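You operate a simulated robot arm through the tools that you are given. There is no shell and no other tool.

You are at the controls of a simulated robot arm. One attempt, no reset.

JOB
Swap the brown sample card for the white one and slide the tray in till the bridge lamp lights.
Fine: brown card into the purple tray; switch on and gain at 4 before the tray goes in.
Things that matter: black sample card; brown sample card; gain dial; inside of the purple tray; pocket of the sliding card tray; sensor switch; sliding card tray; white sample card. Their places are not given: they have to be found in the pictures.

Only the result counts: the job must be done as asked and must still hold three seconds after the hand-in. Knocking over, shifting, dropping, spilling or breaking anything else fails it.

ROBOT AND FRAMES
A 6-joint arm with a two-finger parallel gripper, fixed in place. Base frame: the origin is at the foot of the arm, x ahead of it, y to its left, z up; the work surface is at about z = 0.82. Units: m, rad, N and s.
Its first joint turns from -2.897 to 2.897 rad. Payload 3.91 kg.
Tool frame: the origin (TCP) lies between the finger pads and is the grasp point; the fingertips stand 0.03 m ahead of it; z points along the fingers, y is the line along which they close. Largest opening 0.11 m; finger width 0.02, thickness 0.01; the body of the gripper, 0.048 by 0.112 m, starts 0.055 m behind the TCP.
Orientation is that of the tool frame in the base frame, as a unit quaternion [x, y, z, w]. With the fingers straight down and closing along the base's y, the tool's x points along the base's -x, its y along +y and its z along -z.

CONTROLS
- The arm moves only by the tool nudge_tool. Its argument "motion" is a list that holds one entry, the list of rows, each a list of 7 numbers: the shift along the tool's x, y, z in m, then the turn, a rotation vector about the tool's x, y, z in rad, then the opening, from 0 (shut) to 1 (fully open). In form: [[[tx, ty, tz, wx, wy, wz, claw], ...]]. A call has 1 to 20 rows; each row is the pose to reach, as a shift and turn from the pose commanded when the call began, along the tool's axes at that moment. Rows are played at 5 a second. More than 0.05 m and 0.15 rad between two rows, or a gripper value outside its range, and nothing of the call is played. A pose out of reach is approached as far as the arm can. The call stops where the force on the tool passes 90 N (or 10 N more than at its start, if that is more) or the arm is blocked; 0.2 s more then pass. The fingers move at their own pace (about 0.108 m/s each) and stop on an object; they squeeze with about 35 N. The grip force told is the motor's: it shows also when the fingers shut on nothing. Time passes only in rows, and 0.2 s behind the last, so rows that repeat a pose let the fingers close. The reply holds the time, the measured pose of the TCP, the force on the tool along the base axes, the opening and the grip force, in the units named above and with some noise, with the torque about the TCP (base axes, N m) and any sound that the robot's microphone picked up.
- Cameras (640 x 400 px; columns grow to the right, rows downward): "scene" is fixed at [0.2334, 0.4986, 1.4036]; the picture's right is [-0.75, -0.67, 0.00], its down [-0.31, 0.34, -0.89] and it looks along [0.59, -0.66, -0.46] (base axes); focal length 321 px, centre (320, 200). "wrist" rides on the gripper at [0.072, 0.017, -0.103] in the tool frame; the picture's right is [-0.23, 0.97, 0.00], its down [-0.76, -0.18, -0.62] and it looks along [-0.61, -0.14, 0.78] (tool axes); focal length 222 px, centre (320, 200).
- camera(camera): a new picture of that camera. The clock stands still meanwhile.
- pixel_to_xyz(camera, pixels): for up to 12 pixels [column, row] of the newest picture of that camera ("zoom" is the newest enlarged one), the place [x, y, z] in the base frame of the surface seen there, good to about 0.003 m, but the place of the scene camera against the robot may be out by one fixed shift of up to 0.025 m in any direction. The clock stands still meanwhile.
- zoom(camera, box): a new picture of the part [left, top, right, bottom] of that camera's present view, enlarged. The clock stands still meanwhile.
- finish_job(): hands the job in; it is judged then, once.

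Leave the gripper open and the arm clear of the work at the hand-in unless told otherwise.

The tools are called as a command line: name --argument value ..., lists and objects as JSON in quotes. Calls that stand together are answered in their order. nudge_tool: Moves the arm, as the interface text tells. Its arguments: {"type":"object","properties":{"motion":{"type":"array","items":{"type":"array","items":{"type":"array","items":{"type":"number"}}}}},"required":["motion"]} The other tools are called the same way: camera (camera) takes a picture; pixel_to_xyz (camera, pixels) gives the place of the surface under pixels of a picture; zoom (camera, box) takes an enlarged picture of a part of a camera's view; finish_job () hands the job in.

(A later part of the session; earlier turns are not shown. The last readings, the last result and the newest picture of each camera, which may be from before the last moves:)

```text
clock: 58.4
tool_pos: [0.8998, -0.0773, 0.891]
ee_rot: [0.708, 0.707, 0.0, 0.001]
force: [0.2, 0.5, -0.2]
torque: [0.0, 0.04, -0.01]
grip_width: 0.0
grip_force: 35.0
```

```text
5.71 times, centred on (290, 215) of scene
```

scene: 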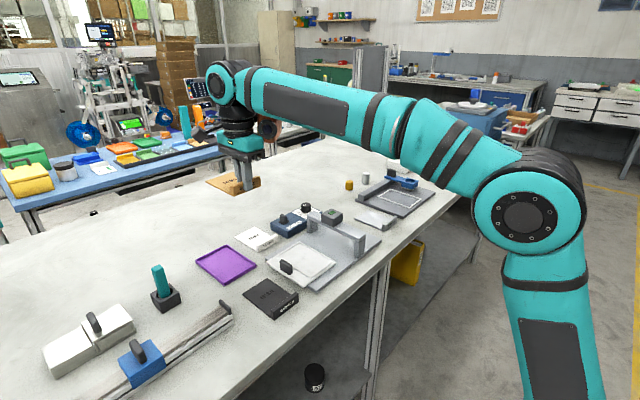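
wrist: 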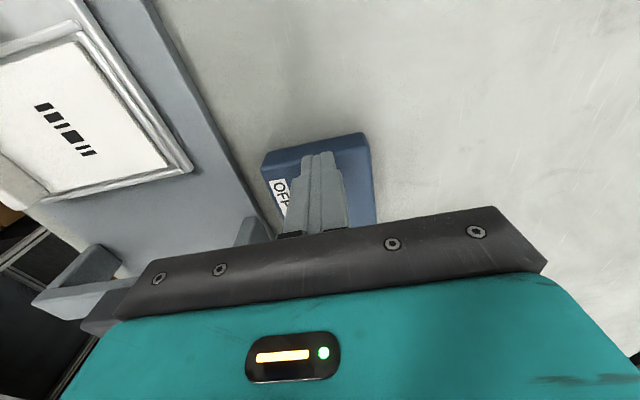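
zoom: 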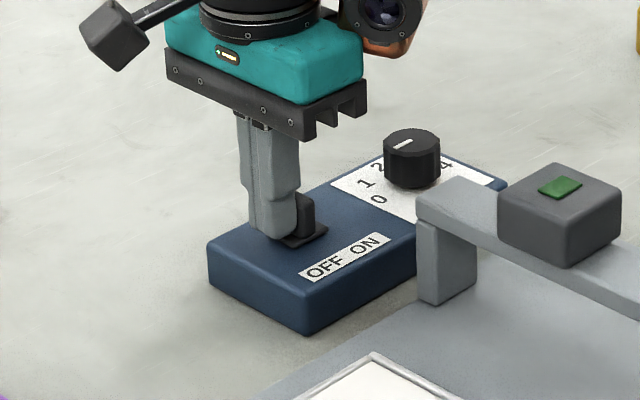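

It's a slider and it moves with the push, with the box staying still. I'll keep pushing 8 mm.

nudge_tool --motion '[[[-0.002, 0, 0, 0, 0, 0, 0], [-0.004, 0, 0, 0, 0, 0, 0], [-0.006, 0, 0, 0, 0, 0, 0], [-0.008, 0, 0, 0, 0, 0, 0]]]'

zoom --camera "scene" --box '[240, 180, 340, 250]'

```text
clock: 59.4
tool_pos: [0.9008, -0.0848, 0.8898]
ee_rot: [0.706, 0.708, 0.001, 0.001]
force: [0.9, -1.1, 0.8]
torque: [-0.02, 0.02, -0.02]
grip_width: 0.0001
grip_force: 34.2
```

```text
5.71 times, centred on (290, 215) of scene
```

zoom: 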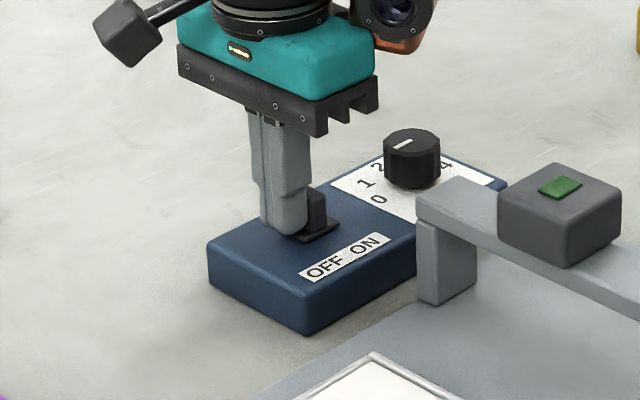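

Still moving freely. I'll push 6 mm more, watching for the end stop.

nudge_tool --motion '[[[-0.0015, 0, 0, 0, 0, 0, 0], [-0.003, 0, 0, 0, 0, 0, 0], [-0.0045, 0, 0, 0, 0, 0, 0], [-0.006, 0, 0, 0, 0, 0, 0]]]'

zoom --camera "scene" --box '[240, 180, 340, 250]'

```text
clock: 60.4
tool_pos: [0.9002, -0.0859, 0.8916]
ee_rot: [0.706, 0.708, 0.0, 0.0]
force: [-15.3, 48.3, -5.8]
torque: [0.69, 0.14, -0.26]
grip_width: 0.0002
grip_force: 35.4
```

```text
5.71 times, centred on (290, 215) of scene
```

zoom: 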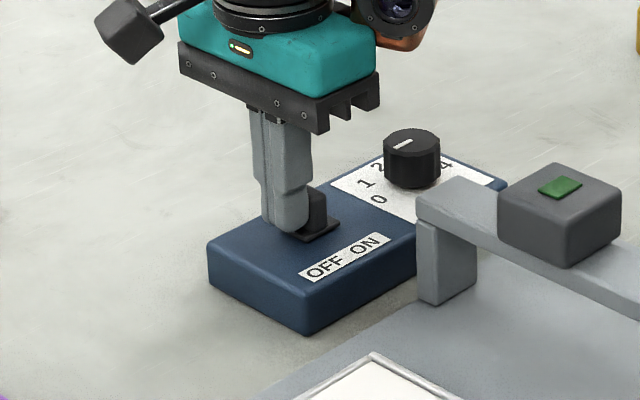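

The end stop is reached: force rose to 48 N with no further travel, and the box hasn't moved. I'll back off and rise to look.

nudge_tool --motion '[[[0.006, 0, 0, 0, 0, 0, 0], [0.02, 0, 0, 0, 0, 0, 0], [0.02, 0, -0.03, 0, 0, 0, 0], [0.02, 0, -0.07, 0, 0, 0, 0.2], [0.0, -0.003, -0.11, 0, 0, 0, 0.4], [-0.03, -0.006, -0.12, 0, 0, 0, 0.5], [-0.06, -0.006, -0.12, 0, 0, 0, 0.5], [-0.06, -0.006, -0.12, 0, 0, 0, 0.5]]]'

camera --camera "wrist"

zoom --camera "wrist" --box '[250, 30, 410, 190]'

zoom --camera "scene" --box '[240, 180, 340, 250]'

```text
clock: 62.2
tool_pos: [0.8952, -0.1503, 1.0099]
ee_rot: [0.707, 0.708, 0.0, 0.0]
force: [0.7, -0.5, 0.3]
torque: [0.04, -0.01, 0.0]
grip_width: 0.0553
grip_force: 0.1
```

```text
taken
```

wrist: 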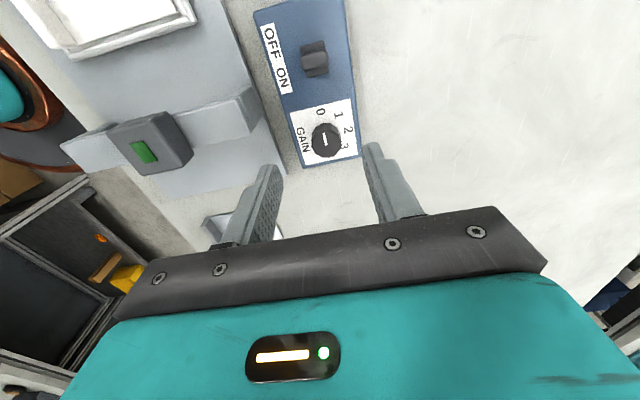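

```text
2.50 times, centred on (330, 110) of wrist
```

zoom: 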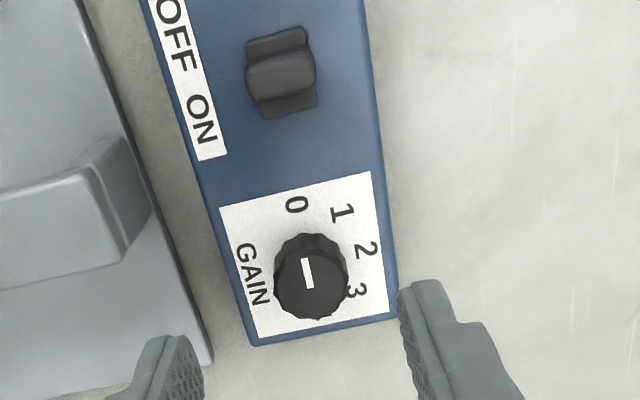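

```text
5.71 times, centred on (290, 215) of scene
```

zoom: 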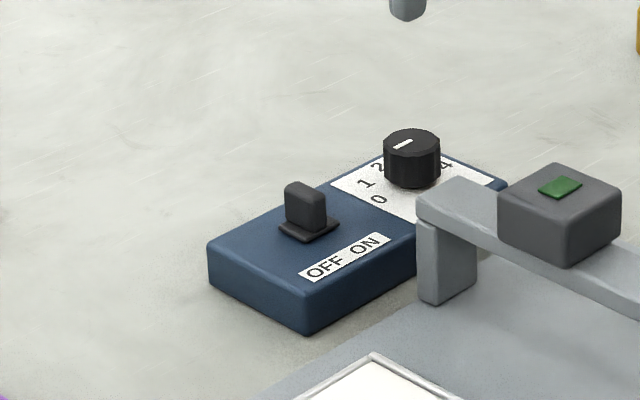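

The switch cap now stands beside ON, having travelled 18 mm to its stop. Next comes the dial. I'll turn the hand back 90° (fingers closing along y) above the dial, so I can turn the dial +90° twice.

nudge_tool --motion '[[[-0.003, 0, 0, 0, 0, -0.14, 0.5], [-0.006, 0, 0, 0, 0, -0.28, 0.5], [-0.009, 0, 0, 0, 0, -0.42, 0.5], [-0.012, 0, 0, 0, 0, -0.56, 0.5], [-0.015, 0, 0, 0, 0, -0.7, 0.5], [-0.018, 0, 0, 0, 0, -0.84, 0.5], [-0.021, 0, 0, 0, 0, -0.98, 0.5], [-0.024, 0, 0, 0, 0, -1.12, 0.5], [-0.027, 0, 0, 0, 0, -1.26, 0.5], [-0.03, 0, 0, 0, 0, -1.4, 0.5], [-0.0325, 0, 0, 0, 0, -1.5, 0.5], [-0.0325, 0, 0, 0, 0, -1.571, 0.5], [-0.0325, 0, 0, 0, 0, -1.571, 0.5], [-0.0325, 0, 0, 0, 0, -1.571, 0.5]]]'

camera --camera "wrist"

zoom --camera "wrist" --box '[240, 60, 400, 160]'

```text
clock: 65.2
tool_pos: [0.8944, -0.1836, 1.0112]
ee_rot: [-0.001, 1.0, 0.0, 0.0]
force: [1.0, -0.3, 0.4]
torque: [-0.01, 0.03, -0.02]
grip_width: 0.055
grip_force: 0.0
```

```text
taken
```

wrist: 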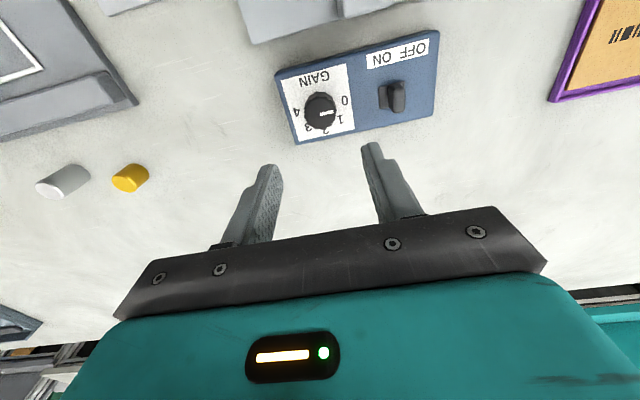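

```text
4.00 times, centred on (320, 110) of wrist
```

zoom: 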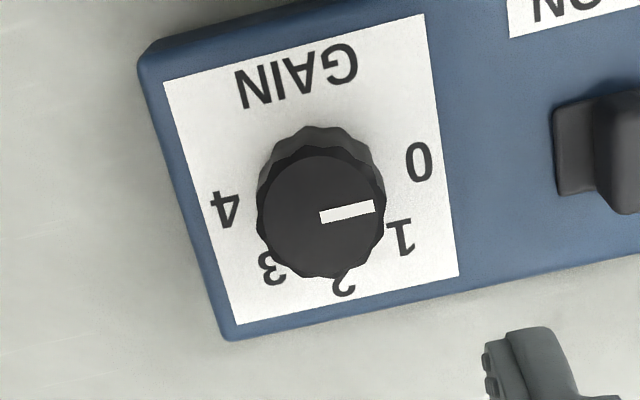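

All numbers are visible now: 0 on the right (+y), 4 on the left (-y), and the pointer toward 0. I'll read the precise directions.

pixel_to_xyz --camera "zoom" --pixels '[[420, 162], [401, 238], [343, 287], [272, 268], [225, 208], [325, 215], [373, 206], [265, 215], [382, 200], [318, 155], [325, 275], [320, 215]]'

pixel_to_xyz --camera "zoom" --pixels '[[165, 82], [424, 16], [458, 274], [238, 323], [560, 150], [580, 105], [620, 180], [555, 190], [625, 100], [300, 180], [350, 250], [290, 250]]'

```text
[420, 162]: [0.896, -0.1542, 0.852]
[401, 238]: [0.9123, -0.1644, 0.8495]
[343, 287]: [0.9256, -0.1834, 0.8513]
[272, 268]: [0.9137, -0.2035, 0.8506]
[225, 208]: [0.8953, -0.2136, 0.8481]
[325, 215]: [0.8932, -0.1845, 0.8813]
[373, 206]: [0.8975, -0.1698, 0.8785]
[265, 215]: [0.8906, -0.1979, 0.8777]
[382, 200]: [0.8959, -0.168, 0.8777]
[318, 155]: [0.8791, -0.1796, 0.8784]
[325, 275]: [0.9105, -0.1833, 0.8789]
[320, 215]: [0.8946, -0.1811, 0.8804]
```

```text
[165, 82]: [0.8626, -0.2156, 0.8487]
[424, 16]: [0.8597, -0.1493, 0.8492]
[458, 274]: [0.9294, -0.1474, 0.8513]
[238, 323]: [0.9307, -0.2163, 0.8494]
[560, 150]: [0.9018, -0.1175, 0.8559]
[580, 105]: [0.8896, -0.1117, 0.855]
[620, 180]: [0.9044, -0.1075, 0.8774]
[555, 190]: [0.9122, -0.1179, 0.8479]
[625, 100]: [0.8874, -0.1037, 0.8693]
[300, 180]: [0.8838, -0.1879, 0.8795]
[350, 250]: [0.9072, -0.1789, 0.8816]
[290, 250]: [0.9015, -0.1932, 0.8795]
```

The dial's centre is (0.895, -0.183) and its radius about 0.0155. 4 is exactly at -y. I'll descend around the dial to TCP z ≈ 0.888.

nudge_tool --motion '[[[0, 0, 0.03, 0, 0, 0, 0.55], [0, 0, 0.06, 0, 0, 0, 0.55], [0, 0, 0.085, 0, 0, 0, 0.55], [0, 0, 0.105, 0, 0, 0, 0.55], [0, 0, 0.117, 0, 0, 0, 0.55], [0, 0, 0.122, 0, 0, 0, 0.55], [0, 0, 0.122, 0, 0, 0, 0.55]]]'

camera --camera "wrist"

zoom --camera "scene" --box '[260, 170, 360, 240]'

```text
clock: 66.8
tool_pos: [0.8939, -0.184, 0.8881]
ee_rot: [-0.001, 1.0, 0.0, 0.001]
force: [1.0, 0.3, 0.1]
torque: [0.0, 0.02, 0.0]
grip_width: 0.0606
grip_force: 0.0
```

```text
taken
```

wrist: 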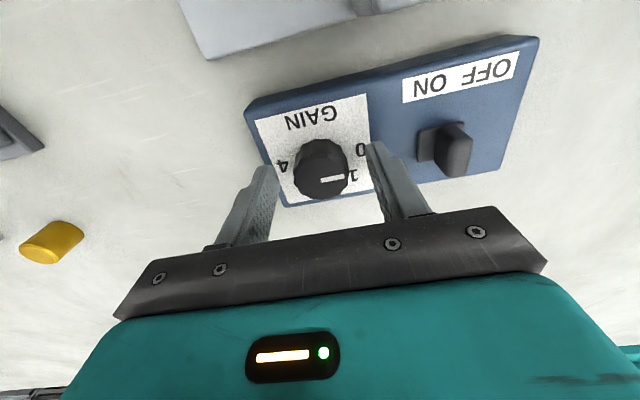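

```text
5.71 times, centred on (310, 205) of scene
```

zoom: 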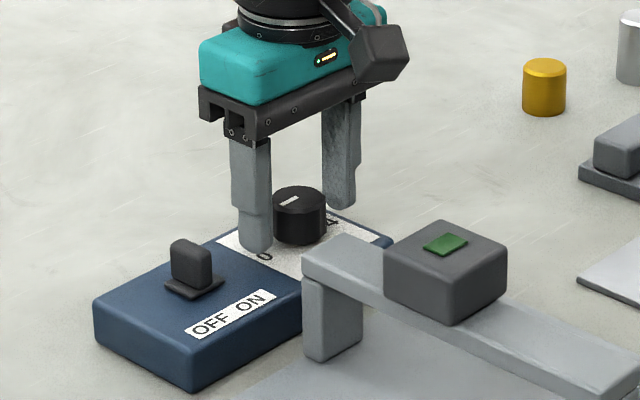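

The fingers straddle the dial nicely. I'll close on it.

nudge_tool --motion '[[[0, 0, 0, 0, 0, 0, 0.4], [0, 0, 0, 0, 0, 0, 0.25], [0, 0, 0, 0, 0, 0, 0.1], [0, 0, 0, 0, 0, 0, 0.1]]]'

zoom --camera "wrist" --box '[240, 80, 432, 220]'

```text
clock: 67.8
tool_pos: [0.8956, -0.1832, 0.888]
ee_rot: [-0.001, 1.0, 0.0, 0.0]
force: [-2.4, 5.9, -1.6]
torque: [-0.36, 0.04, 0.0]
grip_width: 0.0334
grip_force: 44.9
```

```text
2.86 times, centred on (336, 150) of wrist
```

zoom: 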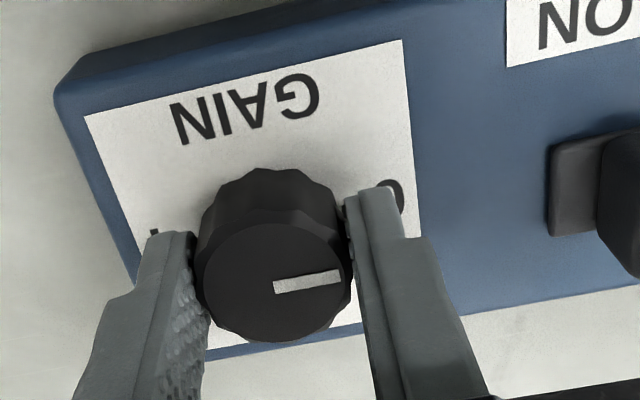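

The dial is gripped at 0.0334 wide with only about 6 N side force. I'll turn a first 0.28 rad clockwise (positive about tool z) and check.

nudge_tool --motion '[[[0, 0, 0, 0, 0, 0.07, 0], [0, 0, 0, 0, 0, 0.14, 0], [0, 0, 0, 0, 0, 0.21, 0], [0, 0, 0, 0, 0, 0.28, 0], [0, 0, 0, 0, 0, 0.28, 0]]]'

zoom --camera "wrist" --box '[240, 80, 432, 220]'

zoom --camera "scene" --box '[260, 170, 360, 240]'

```text
clock: 69.0
tool_pos: [0.895, -0.1831, 0.8885]
ee_rot: [0.139, 0.99, 0.0, 0.0]
force: [-28.3, 17.4, -17.3]
torque: [-0.08, 1.1, 0.01]
grip_width: 0.0334
grip_force: 44.5
```

```text
2.86 times, centred on (336, 150) of wrist
```

zoom: 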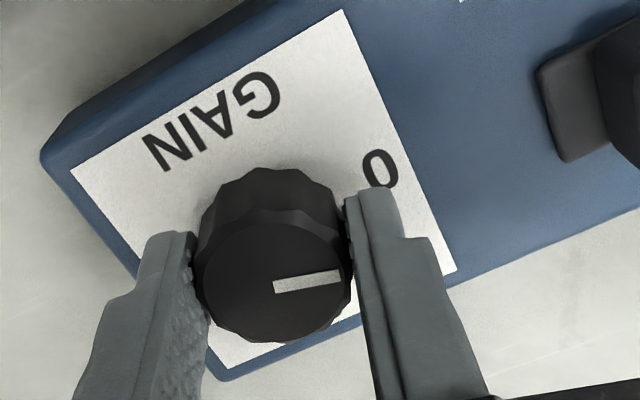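

```text
5.71 times, centred on (310, 205) of scene
```

zoom: 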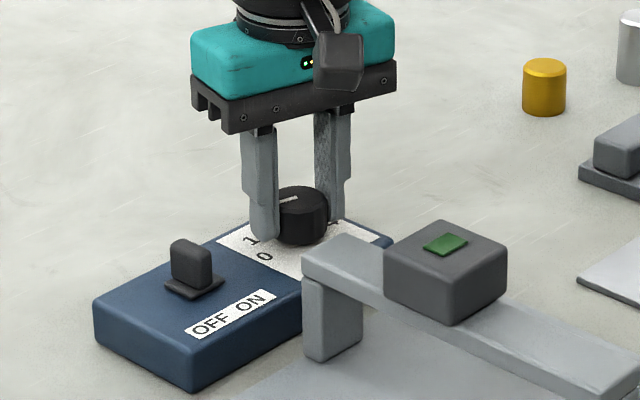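

The dial turns together with the fingers, but a side force of about 33 N has built up from a small off-centre grip. I'll relax it by re-gripping: open slightly, let the hand settle, and close again.

nudge_tool --motion '[[[0, 0, 0, 0, 0, 0, 0.36], [0, 0, 0, 0, 0, 0, 0.42], [0, 0, 0, 0, 0, 0, 0.42]]]'

camera --camera "wrist"

zoom --camera "wrist" --box '[240, 80, 432, 220]'

```text
clock: 69.8
tool_pos: [0.8952, -0.1834, 0.8883]
ee_rot: [0.139, 0.99, 0.0, 0.001]
force: [0.3, 0.0, -0.4]
torque: [-0.02, 0.01, 0.02]
grip_width: 0.0463
grip_force: 0.0
```

```text
taken
```

wrist: 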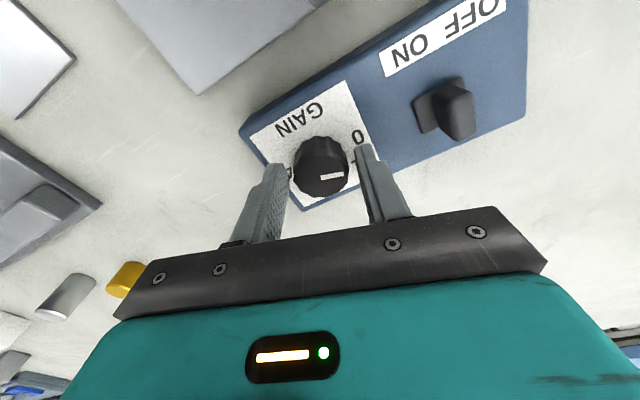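

```text
2.86 times, centred on (336, 150) of wrist
```

zoom: 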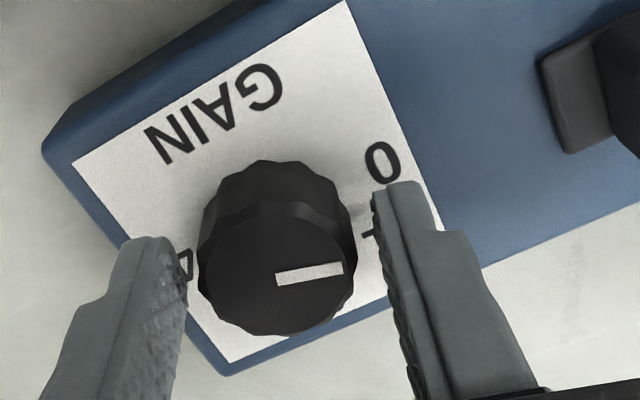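

The forces vanished on release. I'll check how well the dial's centre lies under the TCP, using picks on the dial's top face.

pixel_to_xyz --camera "zoom" --pixels '[[204, 268], [344, 255], [267, 212], [280, 325], [225, 225], [325, 310], [225, 310], [325, 215], [274, 268], [279, 278], [340, 268], [300, 275]]'

```text
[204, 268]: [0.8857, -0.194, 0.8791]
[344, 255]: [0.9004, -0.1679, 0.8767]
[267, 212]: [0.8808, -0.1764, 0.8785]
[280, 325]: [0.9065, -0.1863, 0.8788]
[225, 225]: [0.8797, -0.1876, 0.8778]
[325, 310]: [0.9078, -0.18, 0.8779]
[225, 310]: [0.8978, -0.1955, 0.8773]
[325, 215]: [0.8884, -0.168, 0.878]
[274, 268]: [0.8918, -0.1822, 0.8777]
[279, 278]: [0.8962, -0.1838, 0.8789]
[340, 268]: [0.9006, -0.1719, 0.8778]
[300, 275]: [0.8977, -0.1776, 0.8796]
```

The true dial axis is about (0.8935, -0.182), so the TCP is off by about (+1.5, -1.5) mm, which matches the side force. I'll shift the hand by that much and re-grip.

nudge_tool --motion '[[[0.0018, 0.001, 0, 0, 0, 0, 0.42], [0.0018, 0.001, 0, 0, 0, 0, 0.42], [0.0018, 0.001, 0, 0, 0, 0, 0.3], [0.0018, 0.001, 0, 0, 0, 0, 0.1], [0.0018, 0.001, 0, 0, 0, 0, 0.0], [0.0018, 0.001, 0, 0, 0, 0, 0.0]]]'

```text
clock: 71.2
tool_pos: [0.894, -0.1822, 0.8882]
ee_rot: [0.139, 0.99, 0.0, 0.001]
force: [0.3, -2.9, 2.6]
torque: [-0.6, 0.04, -0.03]
grip_width: 0.0339
grip_force: 45.3
```

Side forces are only about 3 N now. I'll turn a further 0.56 rad and watch the forces.

nudge_tool --motion '[[[0, 0, 0, 0, 0, 0.08, 0], [0, 0, 0, 0, 0, 0.16, 0], [0, 0, 0, 0, 0, 0.24, 0], [0, 0, 0, 0, 0, 0.32, 0], [0, 0, 0, 0, 0, 0.4, 0], [0, 0, 0, 0, 0, 0.48, 0], [0, 0, 0, 0, 0, 0.56, 0]]]'

zoom --camera "wrist" --box '[240, 80, 432, 220]'

```text
clock: 72.8
tool_pos: [0.8947, -0.1823, 0.8883]
ee_rot: [0.408, 0.913, 0.001, 0.001]
force: [18.2, -11.4, 1.9]
torque: [-0.17, 0.13, 0.02]
grip_width: 0.0337
grip_force: 44.7
```

```text
2.86 times, centred on (336, 150) of wrist
```

zoom: 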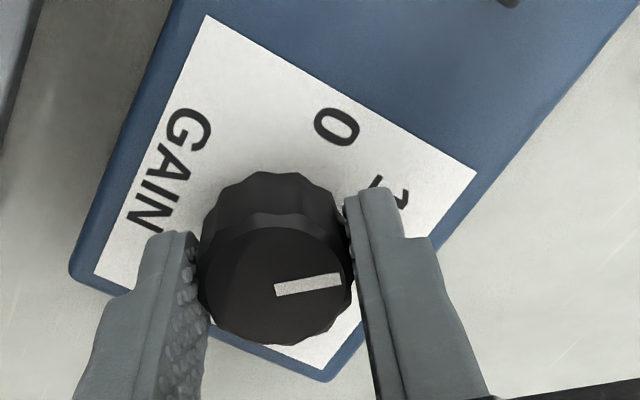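

The dial follows. The side force is 18/-11 N, so I'll ease the TCP about 1 mm back while turning a further 0.70 rad.

nudge_tool --motion '[[[-0.0005, 0.0001, 0, 0, 0, 0.0, 0], [-0.001, 0.0003, 0, 0, 0, 0.08, 0], [-0.001, 0.0003, 0, 0, 0, 0.16, 0], [-0.001, 0.0003, 0, 0, 0, 0.24, 0], [-0.001, 0.0003, 0, 0, 0, 0.32, 0], [-0.001, 0.0003, 0, 0, 0, 0.4, 0], [-0.001, 0.0003, 0, 0, 0, 0.48, 0], [-0.001, 0.0003, 0, 0, 0, 0.56, 0], [-0.001, 0.0003, 0, 0, 0, 0.64, 0], [-0.001, 0.0003, 0, 0, 0, 0.72, 0]]]'

zoom --camera "wrist" --box '[240, 80, 432, 220]'

```text
clock: 75.0
tool_pos: [0.8947, -0.1825, 0.8884]
ee_rot: [0.703, 0.712, 0.002, 0.0]
force: [10.1, 12.1, -3.2]
torque: [0.59, 0.18, 0.0]
grip_width: 0.0337
grip_force: 44.9
```

```text
2.86 times, centred on (336, 150) of wrist
```

zoom: 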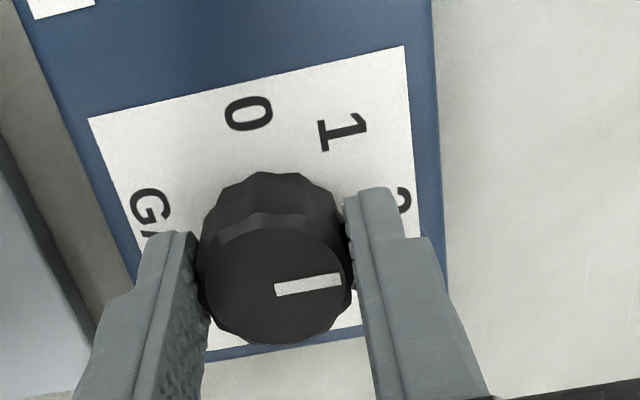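

The pointer is now at 2 (a quarter turn each way would span 0 to 4). I'll release, lift clear, and turn the hand back 90° for a second bite.

nudge_tool --motion '[[[0, 0, 0, 0, 0, 0, 0.4], [0, 0, 0, 0, 0, 0, 0.5], [0, 0, -0.02, 0, 0, 0, 0.5], [0, 0, -0.05, 0, 0, 0, 0.5], [0, 0, -0.06, 0, 0, -0.12, 0.5], [0, 0, -0.06, 0, 0, -0.26, 0.5], [0, 0, -0.06, 0, 0, -0.4, 0.5], [0, 0, -0.06, 0, 0, -0.54, 0.5], [0, 0, -0.06, 0, 0, -0.68, 0.5], [0, 0, -0.06, 0, 0, -0.82, 0.5], [0, 0, -0.06, 0, 0, -0.96, 0.5], [0, 0, -0.06, 0, 0, -1.1, 0.5], [0, 0, -0.06, 0, 0, -1.24, 0.5], [0, 0, -0.06, 0, 0, -1.38, 0.5], [0, 0, -0.06, 0, 0, -1.5, 0.5], [0, 0, -0.06, 0, 0, -1.56, 0.5], [0, 0, -0.06, 0, 0, -1.56, 0.5]]]'

camera --camera "wrist"

zoom --camera "wrist" --box '[240, 70, 432, 190]'

```text
clock: 78.6
tool_pos: [0.8933, -0.1825, 0.9486]
ee_rot: [-0.001, 1.0, 0.001, 0.001]
force: [0.3, -0.1, 0.2]
torque: [-0.01, -0.02, 0.03]
grip_width: 0.0548
grip_force: 0.1
```

```text
taken
```

wrist: 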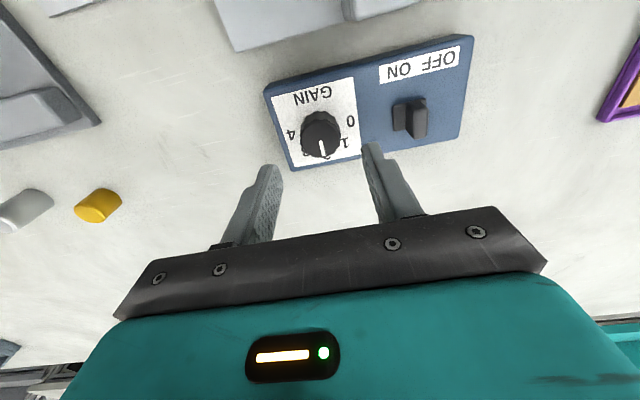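

```text
3.33 times, centred on (336, 130) of wrist
```

zoom: 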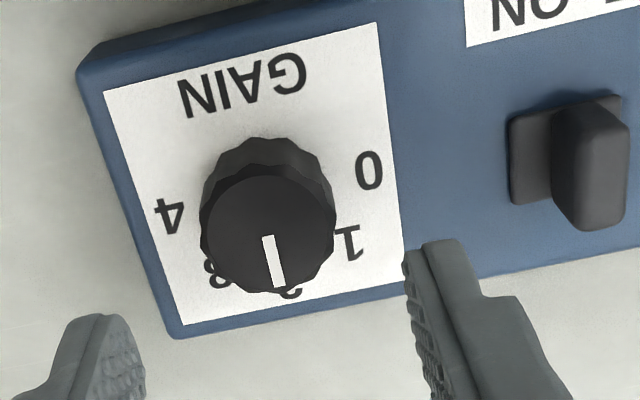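

The pointer is at 2 as expected. I'll descend again, grip, and turn another 90°.

nudge_tool --motion '[[[-0.0004, 0.0004, 0.02, 0, 0, 0, 0.5], [-0.0004, 0.0004, 0.04, 0, 0, 0, 0.5], [-0.0004, 0.0004, 0.055, 0, 0, 0, 0.5], [-0.0004, 0.0004, 0.06, 0, 0, 0, 0.5], [-0.0004, 0.0004, 0.06, 0, 0, 0, 0.35], [-0.0004, 0.0004, 0.06, 0, 0, 0, 0.15], [-0.0004, 0.0004, 0.06, 0, 0, 0, 0.0], [-0.0004, 0.0004, 0.06, 0, 0, 0, 0.0]]]'

zoom --camera "wrist" --box '[240, 80, 432, 220]'

```text
clock: 80.4
tool_pos: [0.8954, -0.1831, 0.8887]
ee_rot: [-0.001, 1.0, 0.0, 0.001]
force: [0.7, 2.6, -1.7]
torque: [-0.44, -0.46, 0.01]
grip_width: 0.0334
grip_force: 45.0
```

```text
2.86 times, centred on (336, 150) of wrist
```

zoom: 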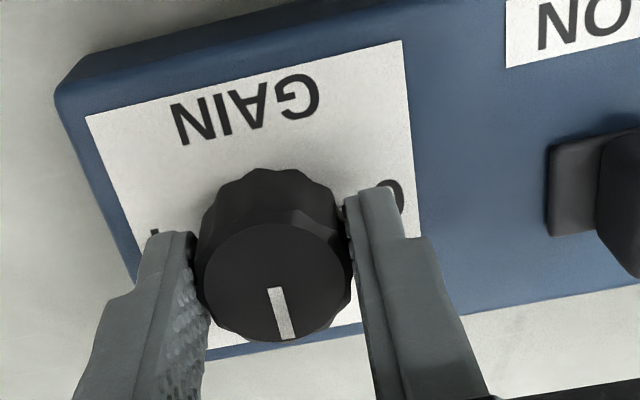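

Gripped again with low side force. I'll turn 0.8 rad now and check.

nudge_tool --motion '[[[0, 0, 0, 0, 0, 0.08, 0], [0, 0, 0, 0, 0, 0.16, 0], [0, 0, 0, 0, 0, 0.24, 0], [0, 0, 0, 0, 0, 0.32, 0], [0, 0, 0, 0, 0, 0.4, 0], [0, 0, 0, 0, 0, 0.48, 0], [0, 0, 0, 0, 0, 0.56, 0], [0, 0, 0, 0, 0, 0.64, 0], [0, 0, 0, 0, 0, 0.72, 0], [0, 0, 0, 0, 0, 0.8, 0]]]'

zoom --camera "wrist" --box '[240, 80, 432, 220]'

```text
clock: 82.6
tool_pos: [0.8951, -0.1833, 0.8891]
ee_rot: [0.389, 0.921, 0.0, 0.0]
force: [-20.2, -3.5, -29.8]
torque: [-0.19, 1.09, -0.01]
grip_width: 0.0335
grip_force: 45.1
```

```text
2.86 times, centred on (336, 150) of wrist
```

zoom: 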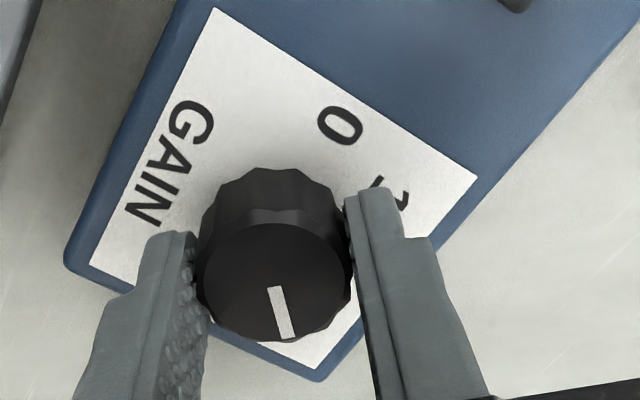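

The dial keeps following. I'll ease about 1 mm toward the force and turn the remaining 0.77 rad.

nudge_tool --motion '[[[0.0003, -0.0005, 0.0003, 0, 0, 0.0, 0], [0.0006, -0.0009, 0.0006, 0, 0, 0.08, 0], [0.0006, -0.0009, 0.0006, 0, 0, 0.16, 0], [0.0006, -0.0009, 0.0006, 0, 0, 0.24, 0], [0.0006, -0.0009, 0.0006, 0, 0, 0.32, 0], [0.0006, -0.0009, 0.0006, 0, 0, 0.4, 0], [0.0006, -0.0009, 0.0006, 0, 0, 0.48, 0], [0.0006, -0.0009, 0.0006, 0, 0, 0.56, 0], [0.0006, -0.0009, 0.0006, 0, 0, 0.64, 0], [0.0006, -0.0009, 0.0006, 0, 0, 0.71, 0], [0.0006, -0.0009, 0.0006, 0, 0, 0.77, 0]]]'

zoom --camera "wrist" --box '[240, 80, 432, 220]'

zoom --camera "scene" --box '[260, 170, 360, 240]'

```text
clock: 85.0
tool_pos: [0.8942, -0.18, 0.8897]
ee_rot: [0.706, 0.708, 0.001, 0.0]
force: [49.4, -3.2, 10.7]
torque: [-0.23, -0.82, 0.12]
grip_width: 0.0336
grip_force: 45.0
```

```text
2.86 times, centred on (336, 150) of wrist
```

zoom: 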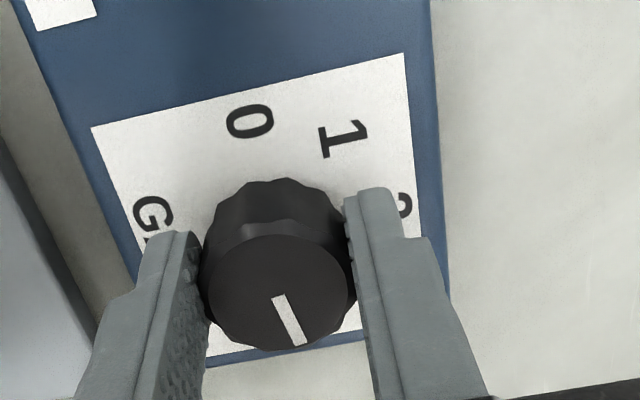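

```text
5.71 times, centred on (310, 205) of scene
```

zoom: 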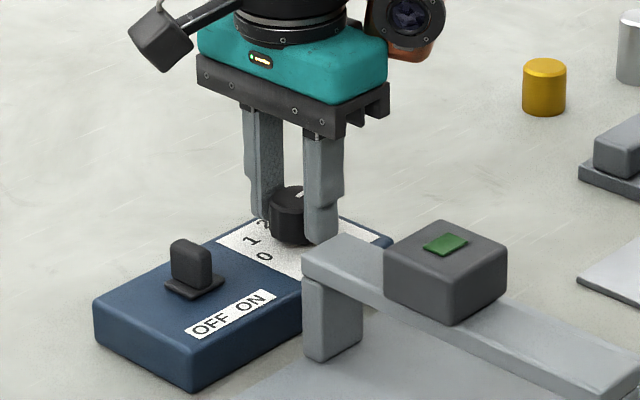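

The pointer lagged: it's about 10–15° short of 4 and the side force is 49 N, so the grip slipped some. I'll release, rise and look.

nudge_tool --motion '[[[0, 0, 0, 0, 0, 0, 0.4], [0, 0, 0, 0, 0, 0, 0.5], [0, 0, -0.02, 0, 0, 0, 0.5], [0, 0, -0.05, 0, 0, 0, 0.5], [0, 0, -0.06, 0, 0, -0.12, 0.5], [0, 0, -0.06, 0, 0, -0.26, 0.5], [0, 0, -0.06, 0, 0, -0.4, 0.5], [0, 0, -0.06, 0, 0, -0.54, 0.5], [0, 0, -0.06, 0, 0, -0.68, 0.5], [0, 0, -0.06, 0, 0, -0.82, 0.5], [0, 0, -0.06, 0, 0, -0.96, 0.5], [0, 0, -0.06, 0, 0, -1.1, 0.5], [0, 0, -0.06, 0, 0, -1.24, 0.5], [0, 0, -0.06, 0, 0, -1.38, 0.5], [0, 0, -0.06, 0, 0, -1.5, 0.5], [0, 0, -0.06, 0, 0, -1.57, 0.5], [0, 0, -0.06, 0, 0, -1.57, 0.5]]]'

camera --camera "wrist"

zoom --camera "wrist" --box '[240, 70, 432, 190]'

```text
clock: 88.6
tool_pos: [0.8926, -0.1822, 0.9492]
ee_rot: [-0.001, 1.0, 0.0, 0.0]
force: [-0.3, -0.6, 0.0]
torque: [0.01, 0.02, 0.02]
grip_width: 0.055
grip_force: 0.1
```

```text
taken
```

wrist: 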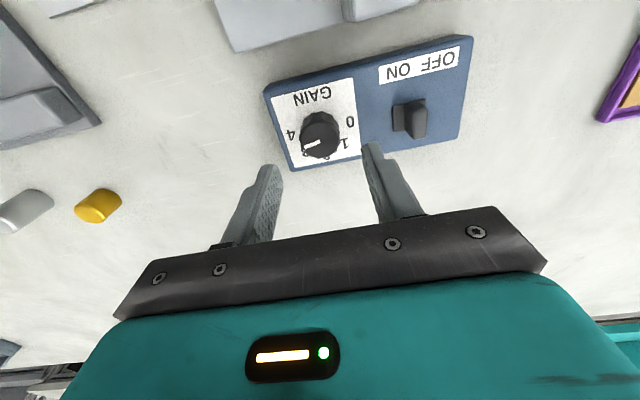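

```text
3.33 times, centred on (336, 130) of wrist
```

zoom: 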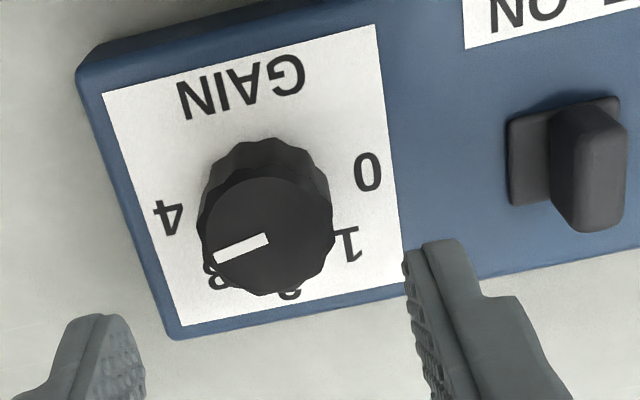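

The pointer is a little short of 4, by about 6–8° (value roughly 3.85). I'll measure the dial's centre once more for a well-centred small final turn.

pixel_to_xyz --camera "zoom" --pixels '[[204, 240], [330, 228], [260, 184], [272, 290], [220, 205], [318, 275], [225, 280], [312, 195], [265, 240], [218, 256], [365, 172], [170, 217]]'

```text
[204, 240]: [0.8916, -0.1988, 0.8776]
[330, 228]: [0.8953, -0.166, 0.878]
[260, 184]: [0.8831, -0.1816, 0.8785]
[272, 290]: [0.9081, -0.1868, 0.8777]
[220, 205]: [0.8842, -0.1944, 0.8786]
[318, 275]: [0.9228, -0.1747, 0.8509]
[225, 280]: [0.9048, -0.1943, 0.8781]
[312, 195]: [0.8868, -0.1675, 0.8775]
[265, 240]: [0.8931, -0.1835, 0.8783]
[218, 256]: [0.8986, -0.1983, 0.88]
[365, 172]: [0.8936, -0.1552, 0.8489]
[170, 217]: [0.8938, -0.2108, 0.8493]
```

zoom --camera "wrist" --box '[280, 95, 360, 170]'

zoom --camera "scene" --box '[285, 190, 335, 225]'

```text
5.33 times, centred on (320, 132) of wrist
```

zoom: 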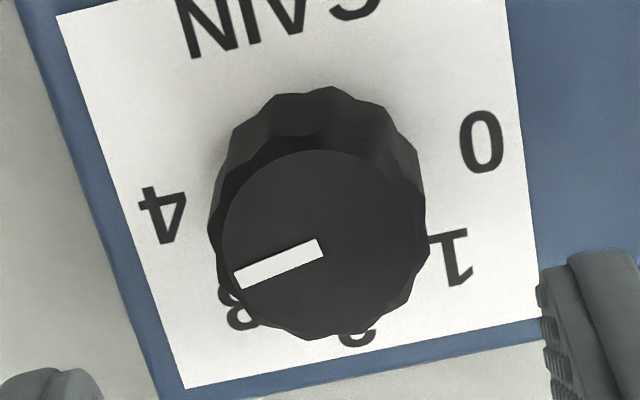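

```text
11.43 times, centred on (310, 208) of scene
```

zoom: 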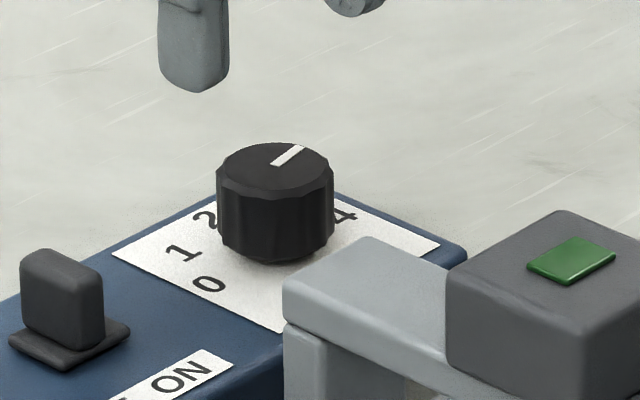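

The pointer is about 7° short of 4. I'll re-grip centred at (0.895, -0.1825) and turn 0.12 rad more.

nudge_tool --motion '[[[-0.0013, 0, 0.02, 0, 0, 0, 0.5], [-0.0013, 0, 0.04, 0, 0, 0, 0.5], [-0.0013, 0, 0.055, 0, 0, 0, 0.5], [-0.0013, 0, 0.06, 0, 0, 0, 0.5], [-0.0013, 0, 0.06, 0, 0, 0, 0.35], [-0.0013, 0, 0.06, 0, 0, 0, 0.15], [-0.0013, 0, 0.06, 0, 0, 0, 0.0], [-0.0013, 0, 0.06, 0, 0, 0, 0.0]]]'

zoom --camera "wrist" --box '[240, 80, 432, 220]'

```text
clock: 90.4
tool_pos: [0.8953, -0.183, 0.8893]
ee_rot: [-0.001, 1.0, 0.0, 0.0]
force: [0.2, 1.7, -3.2]
torque: [-0.02, -0.7, -0.01]
grip_width: 0.0332
grip_force: 45.0
```

```text
2.86 times, centred on (336, 150) of wrist
```

zoom: 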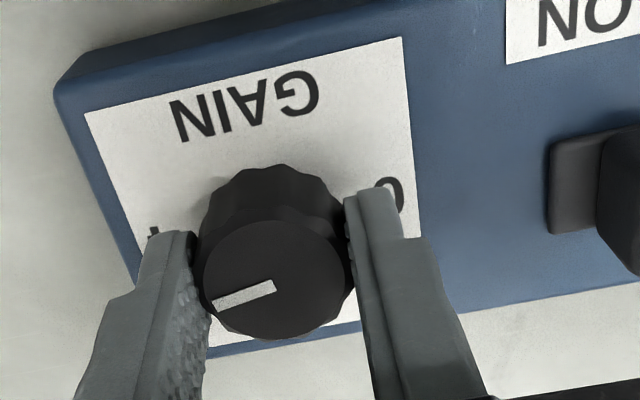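

Gripped with low force. I'll turn 0.13 rad.

nudge_tool --motion '[[[0, 0, 0, 0, 0, 0.05, 0], [0, 0, 0, 0, 0, 0.09, 0], [0, 0, 0, 0, 0, 0.13, 0], [0, 0, 0, 0, 0, 0.13, 0]]]'

zoom --camera "wrist" --box '[240, 80, 432, 220]'

```text
clock: 91.4
tool_pos: [0.8955, -0.1829, 0.8878]
ee_rot: [0.064, 0.998, 0.0, 0.002]
force: [22.6, -4.6, 15.1]
torque: [-0.14, -0.07, -0.05]
grip_width: 0.0334
grip_force: 45.5
```

```text
2.86 times, centred on (336, 150) of wrist
```

zoom: 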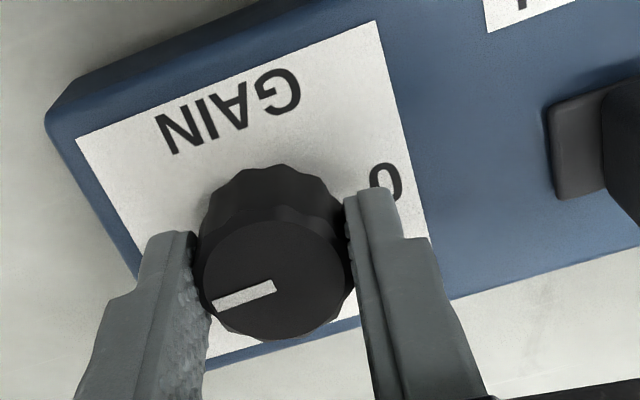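

The pointer turned with the fingers and now looks parallel to the 0–4 line. I'll release, rise and verify from above.

nudge_tool --motion '[[[0, 0, 0, 0, 0, 0.13, 0.4], [0, 0, 0, 0, 0, 0.13, 0.5], [0, 0, -0.02, 0, 0, 0.13, 0.5], [0, 0, -0.05, 0, 0, 0.13, 0.5], [0, 0, -0.06, 0, 0, 0.0, 0.5], [0, 0, -0.06, 0, 0, 0.0, 0.5]]]'

camera --camera "wrist"

zoom --camera "wrist" --box '[280, 95, 360, 170]'

zoom --camera "scene" --box '[285, 190, 335, 225]'

```text
clock: 92.8
tool_pos: [0.8946, -0.183, 0.9477]
ee_rot: [0.064, 0.998, 0.0, 0.001]
force: [-0.7, 0.2, -0.3]
torque: [0.01, -0.01, 0.02]
grip_width: 0.0551
grip_force: 0.1
```

```text
taken
```

wrist: 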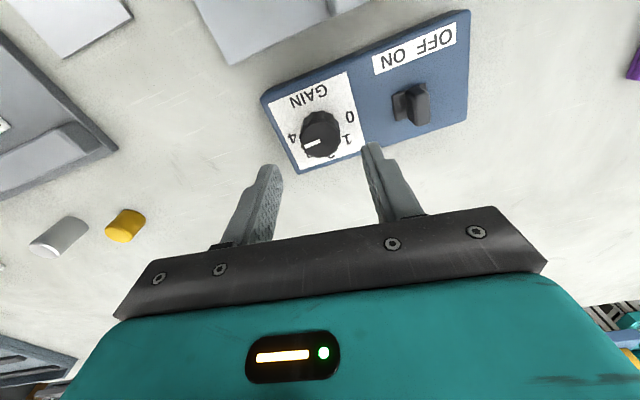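

```text
5.33 times, centred on (320, 132) of wrist
```

zoom: 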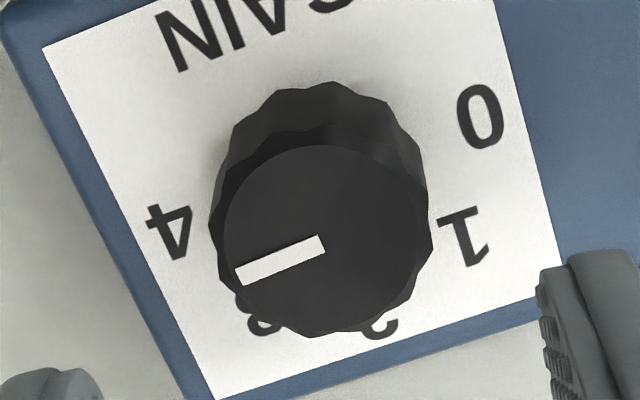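

```text
11.43 times, centred on (310, 208) of scene
```

zoom: 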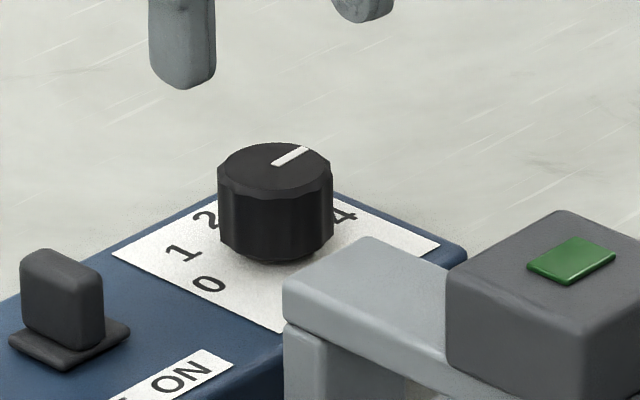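

The pointer lies within about 1° of the 0–4 line and points at 4, so gain is set and the switch is on. Now the tray: I'll rise, move over to the knob side at about (0.715, 0.115), and turn back to fingers closing along x.

nudge_tool --motion '[[[0, 0, -0.04, 0, 0, 0, 0.3], [0, 0, -0.08, 0, 0, 0, 0], [0.0181, 0.0227, -0.1, 0, 0, 0.12, 0], [0.0362, 0.0454, -0.1, 0, 0, 0.24, 0], [0.0543, 0.0681, -0.1, 0, 0, 0.36, 0], [0.0724, 0.0907, -0.1, 0, 0, 0.48, 0], [0.0905, 0.1134, -0.1, 0, 0, 0.6, 0], [0.1086, 0.1361, -0.1, 0, 0, 0.72, 0], [0.1266, 0.1588, -0.1, 0, 0, 0.84, 0], [0.1447, 0.1815, -0.1, 0, 0, 0.96, 0], [0.1628, 0.2042, -0.1, 0, 0, 1.08, 0], [0.1809, 0.2268, -0.1, 0, 0, 1.2, 0], [0.199, 0.2495, -0.1, 0, 0, 1.32, 0], [0.2171, 0.2722, -0.1, 0, 0, 1.441, 0], [0.2171, 0.2722, -0.1, 0, 0, 1.441, 0], [0.2171, 0.2722, -0.1, 0, 0, 1.441, 0]]]'

camera --camera "wrist"

camera --camera "scene"

```text
clock: 96.2
tool_pos: [0.7158, 0.1193, 1.0482]
ee_rot: [0.707, 0.707, 0.001, 0.001]
force: [-0.5, 0.5, -0.4]
torque: [0.0, 0.0, 0.01]
grip_width: 0.0001
grip_force: 35.1
```

```text
taken
```

wrist: 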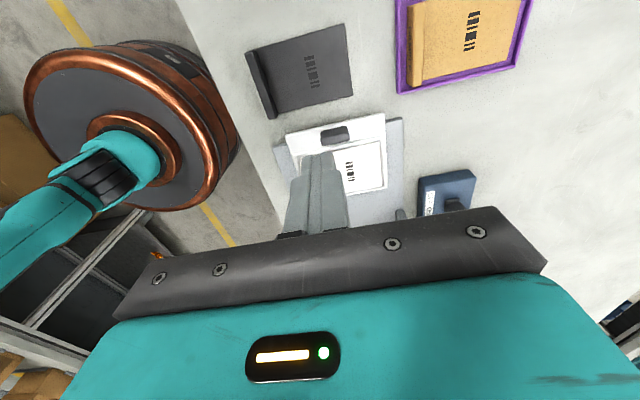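

```text
taken
```

scene: 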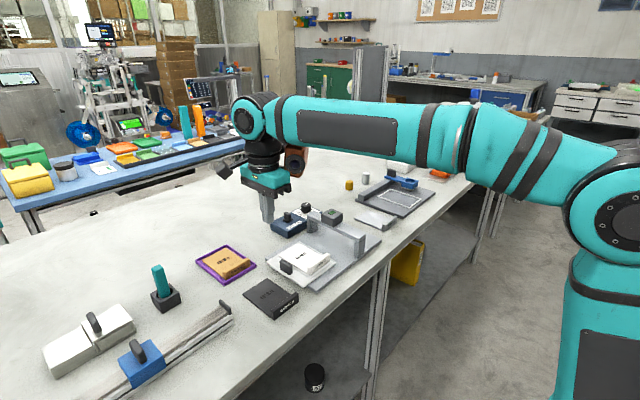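

The knob shows at about (335, 134) in the wrist view. I'll zoom in and measure the knob and the black card near it.

zoom --camera "wrist" --box '[240, 40, 432, 170]'

pixel_to_xyz --camera "zoom" --pixels '[[262, 290], [308, 292], [352, 272], [305, 300], [305, 280], [345, 285], [275, 310], [340, 190], [250, 210], [120, 70], [355, 150], [160, 240]]'

```text
3.08 times, centred on (336, 105) of wrist
```

zoom: 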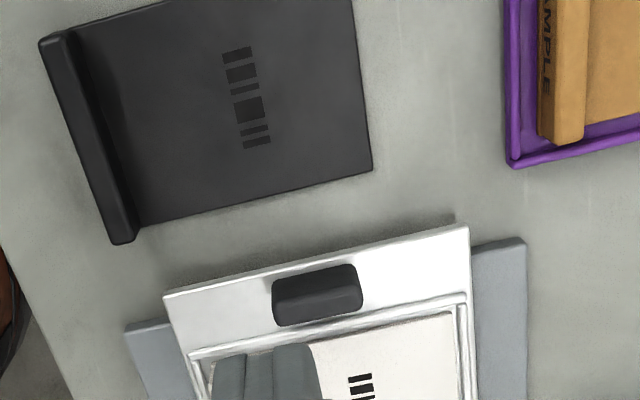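

```text
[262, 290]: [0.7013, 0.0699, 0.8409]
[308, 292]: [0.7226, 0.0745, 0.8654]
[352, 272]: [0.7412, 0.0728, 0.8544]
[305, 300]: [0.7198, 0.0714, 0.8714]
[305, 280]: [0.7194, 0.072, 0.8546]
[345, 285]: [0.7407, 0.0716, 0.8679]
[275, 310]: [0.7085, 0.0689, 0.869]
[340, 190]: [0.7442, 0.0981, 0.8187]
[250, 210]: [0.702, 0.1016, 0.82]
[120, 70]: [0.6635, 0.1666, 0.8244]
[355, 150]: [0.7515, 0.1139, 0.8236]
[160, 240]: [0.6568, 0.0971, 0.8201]
```

The knob spans x ≈ 0.705–0.744, its +y face is at y ≈ 0.074, and its top is at 0.872. The tray plate top is 0.841. I'll lower the closed fingers to (0.725, 0.095, 0.882), just on the +y side of the knob.

nudge_tool --motion '[[[-0.005, 0.003, 0.03, 0, 0, 0, 0], [-0.01, 0.006, 0.065, 0, 0, 0, 0], [-0.015, 0.01, 0.1, 0, 0, 0, 0], [-0.02, 0.01, 0.13, 0, 0, 0, 0], [-0.02, 0.01, 0.152, 0, 0, 0, 0], [-0.02, 0.01, 0.1655, 0, 0, 0, 0], [-0.02, 0.01, 0.1655, 0, 0, 0, 0]]]'

camera --camera "wrist"

zoom --camera "scene" --box '[250, 190, 390, 300]'

```text
clock: 97.8
tool_pos: [0.7234, 0.0959, 0.8815]
ee_rot: [0.707, 0.707, 0.0, 0.0]
force: [0.4, 0.4, 0.3]
torque: [0.0, -0.02, 0.0]
grip_width: 0.0
grip_force: 34.8
```

```text
taken
```

wrist: 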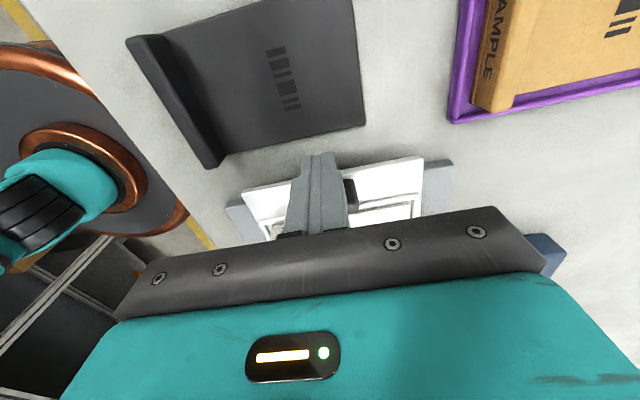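

```text
3.64 times, centred on (320, 245) of scene
```

zoom: 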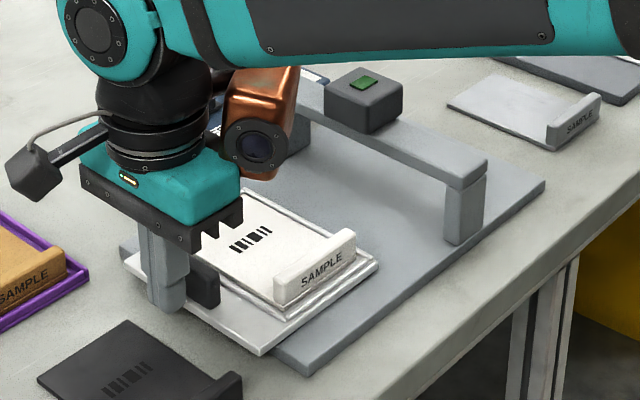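

The fingers stand just outside the knob. Before pushing, I'll check the height of the copper wrist link against the lamp box, as it will travel toward it.

pixel_to_xyz --camera "zoom" --pixels '[[258, 148], [255, 175], [270, 180], [240, 165], [365, 82], [350, 110], [385, 125], [330, 85], [465, 175], [160, 300], [205, 280], [240, 330]]'

```text
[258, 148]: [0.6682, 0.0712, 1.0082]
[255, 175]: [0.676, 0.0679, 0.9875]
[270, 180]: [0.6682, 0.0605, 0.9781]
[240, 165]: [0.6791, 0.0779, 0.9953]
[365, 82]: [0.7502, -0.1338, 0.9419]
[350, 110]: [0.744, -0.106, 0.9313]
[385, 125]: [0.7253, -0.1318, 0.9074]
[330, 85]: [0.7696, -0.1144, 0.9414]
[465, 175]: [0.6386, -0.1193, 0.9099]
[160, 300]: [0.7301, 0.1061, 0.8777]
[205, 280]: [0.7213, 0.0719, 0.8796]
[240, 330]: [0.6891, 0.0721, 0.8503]
```

The link stays about 35 mm above the lamp box. Now I'll push the tray toward -y gently, 30 mm first.

nudge_tool --motion '[[[-0.005, 0, 0, 0, 0, 0, 0], [-0.01, 0, 0, 0, 0, 0, 0], [-0.015, 0, 0, 0, 0, 0, 0], [-0.02, 0, 0, 0, 0, 0, 0], [-0.025, 0, 0, 0, 0, 0, 0], [-0.03, 0, 0, 0, 0, 0, 0]]]'

zoom --camera "scene" --box '[250, 190, 390, 300]'

```text
clock: 99.2
tool_pos: [0.724, 0.0653, 0.8815]
ee_rot: [0.707, 0.707, 0.0, 0.001]
force: [0.4, -0.3, 0.4]
torque: [0.01, -0.01, -0.02]
grip_width: 0.0
grip_force: 35.0
```

```text
3.64 times, centred on (320, 245) of scene
```

zoom: 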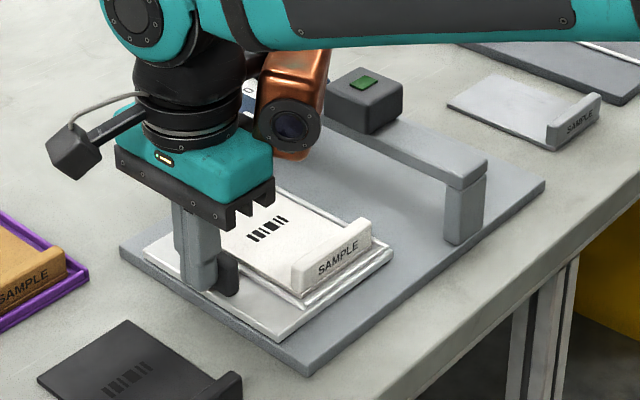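

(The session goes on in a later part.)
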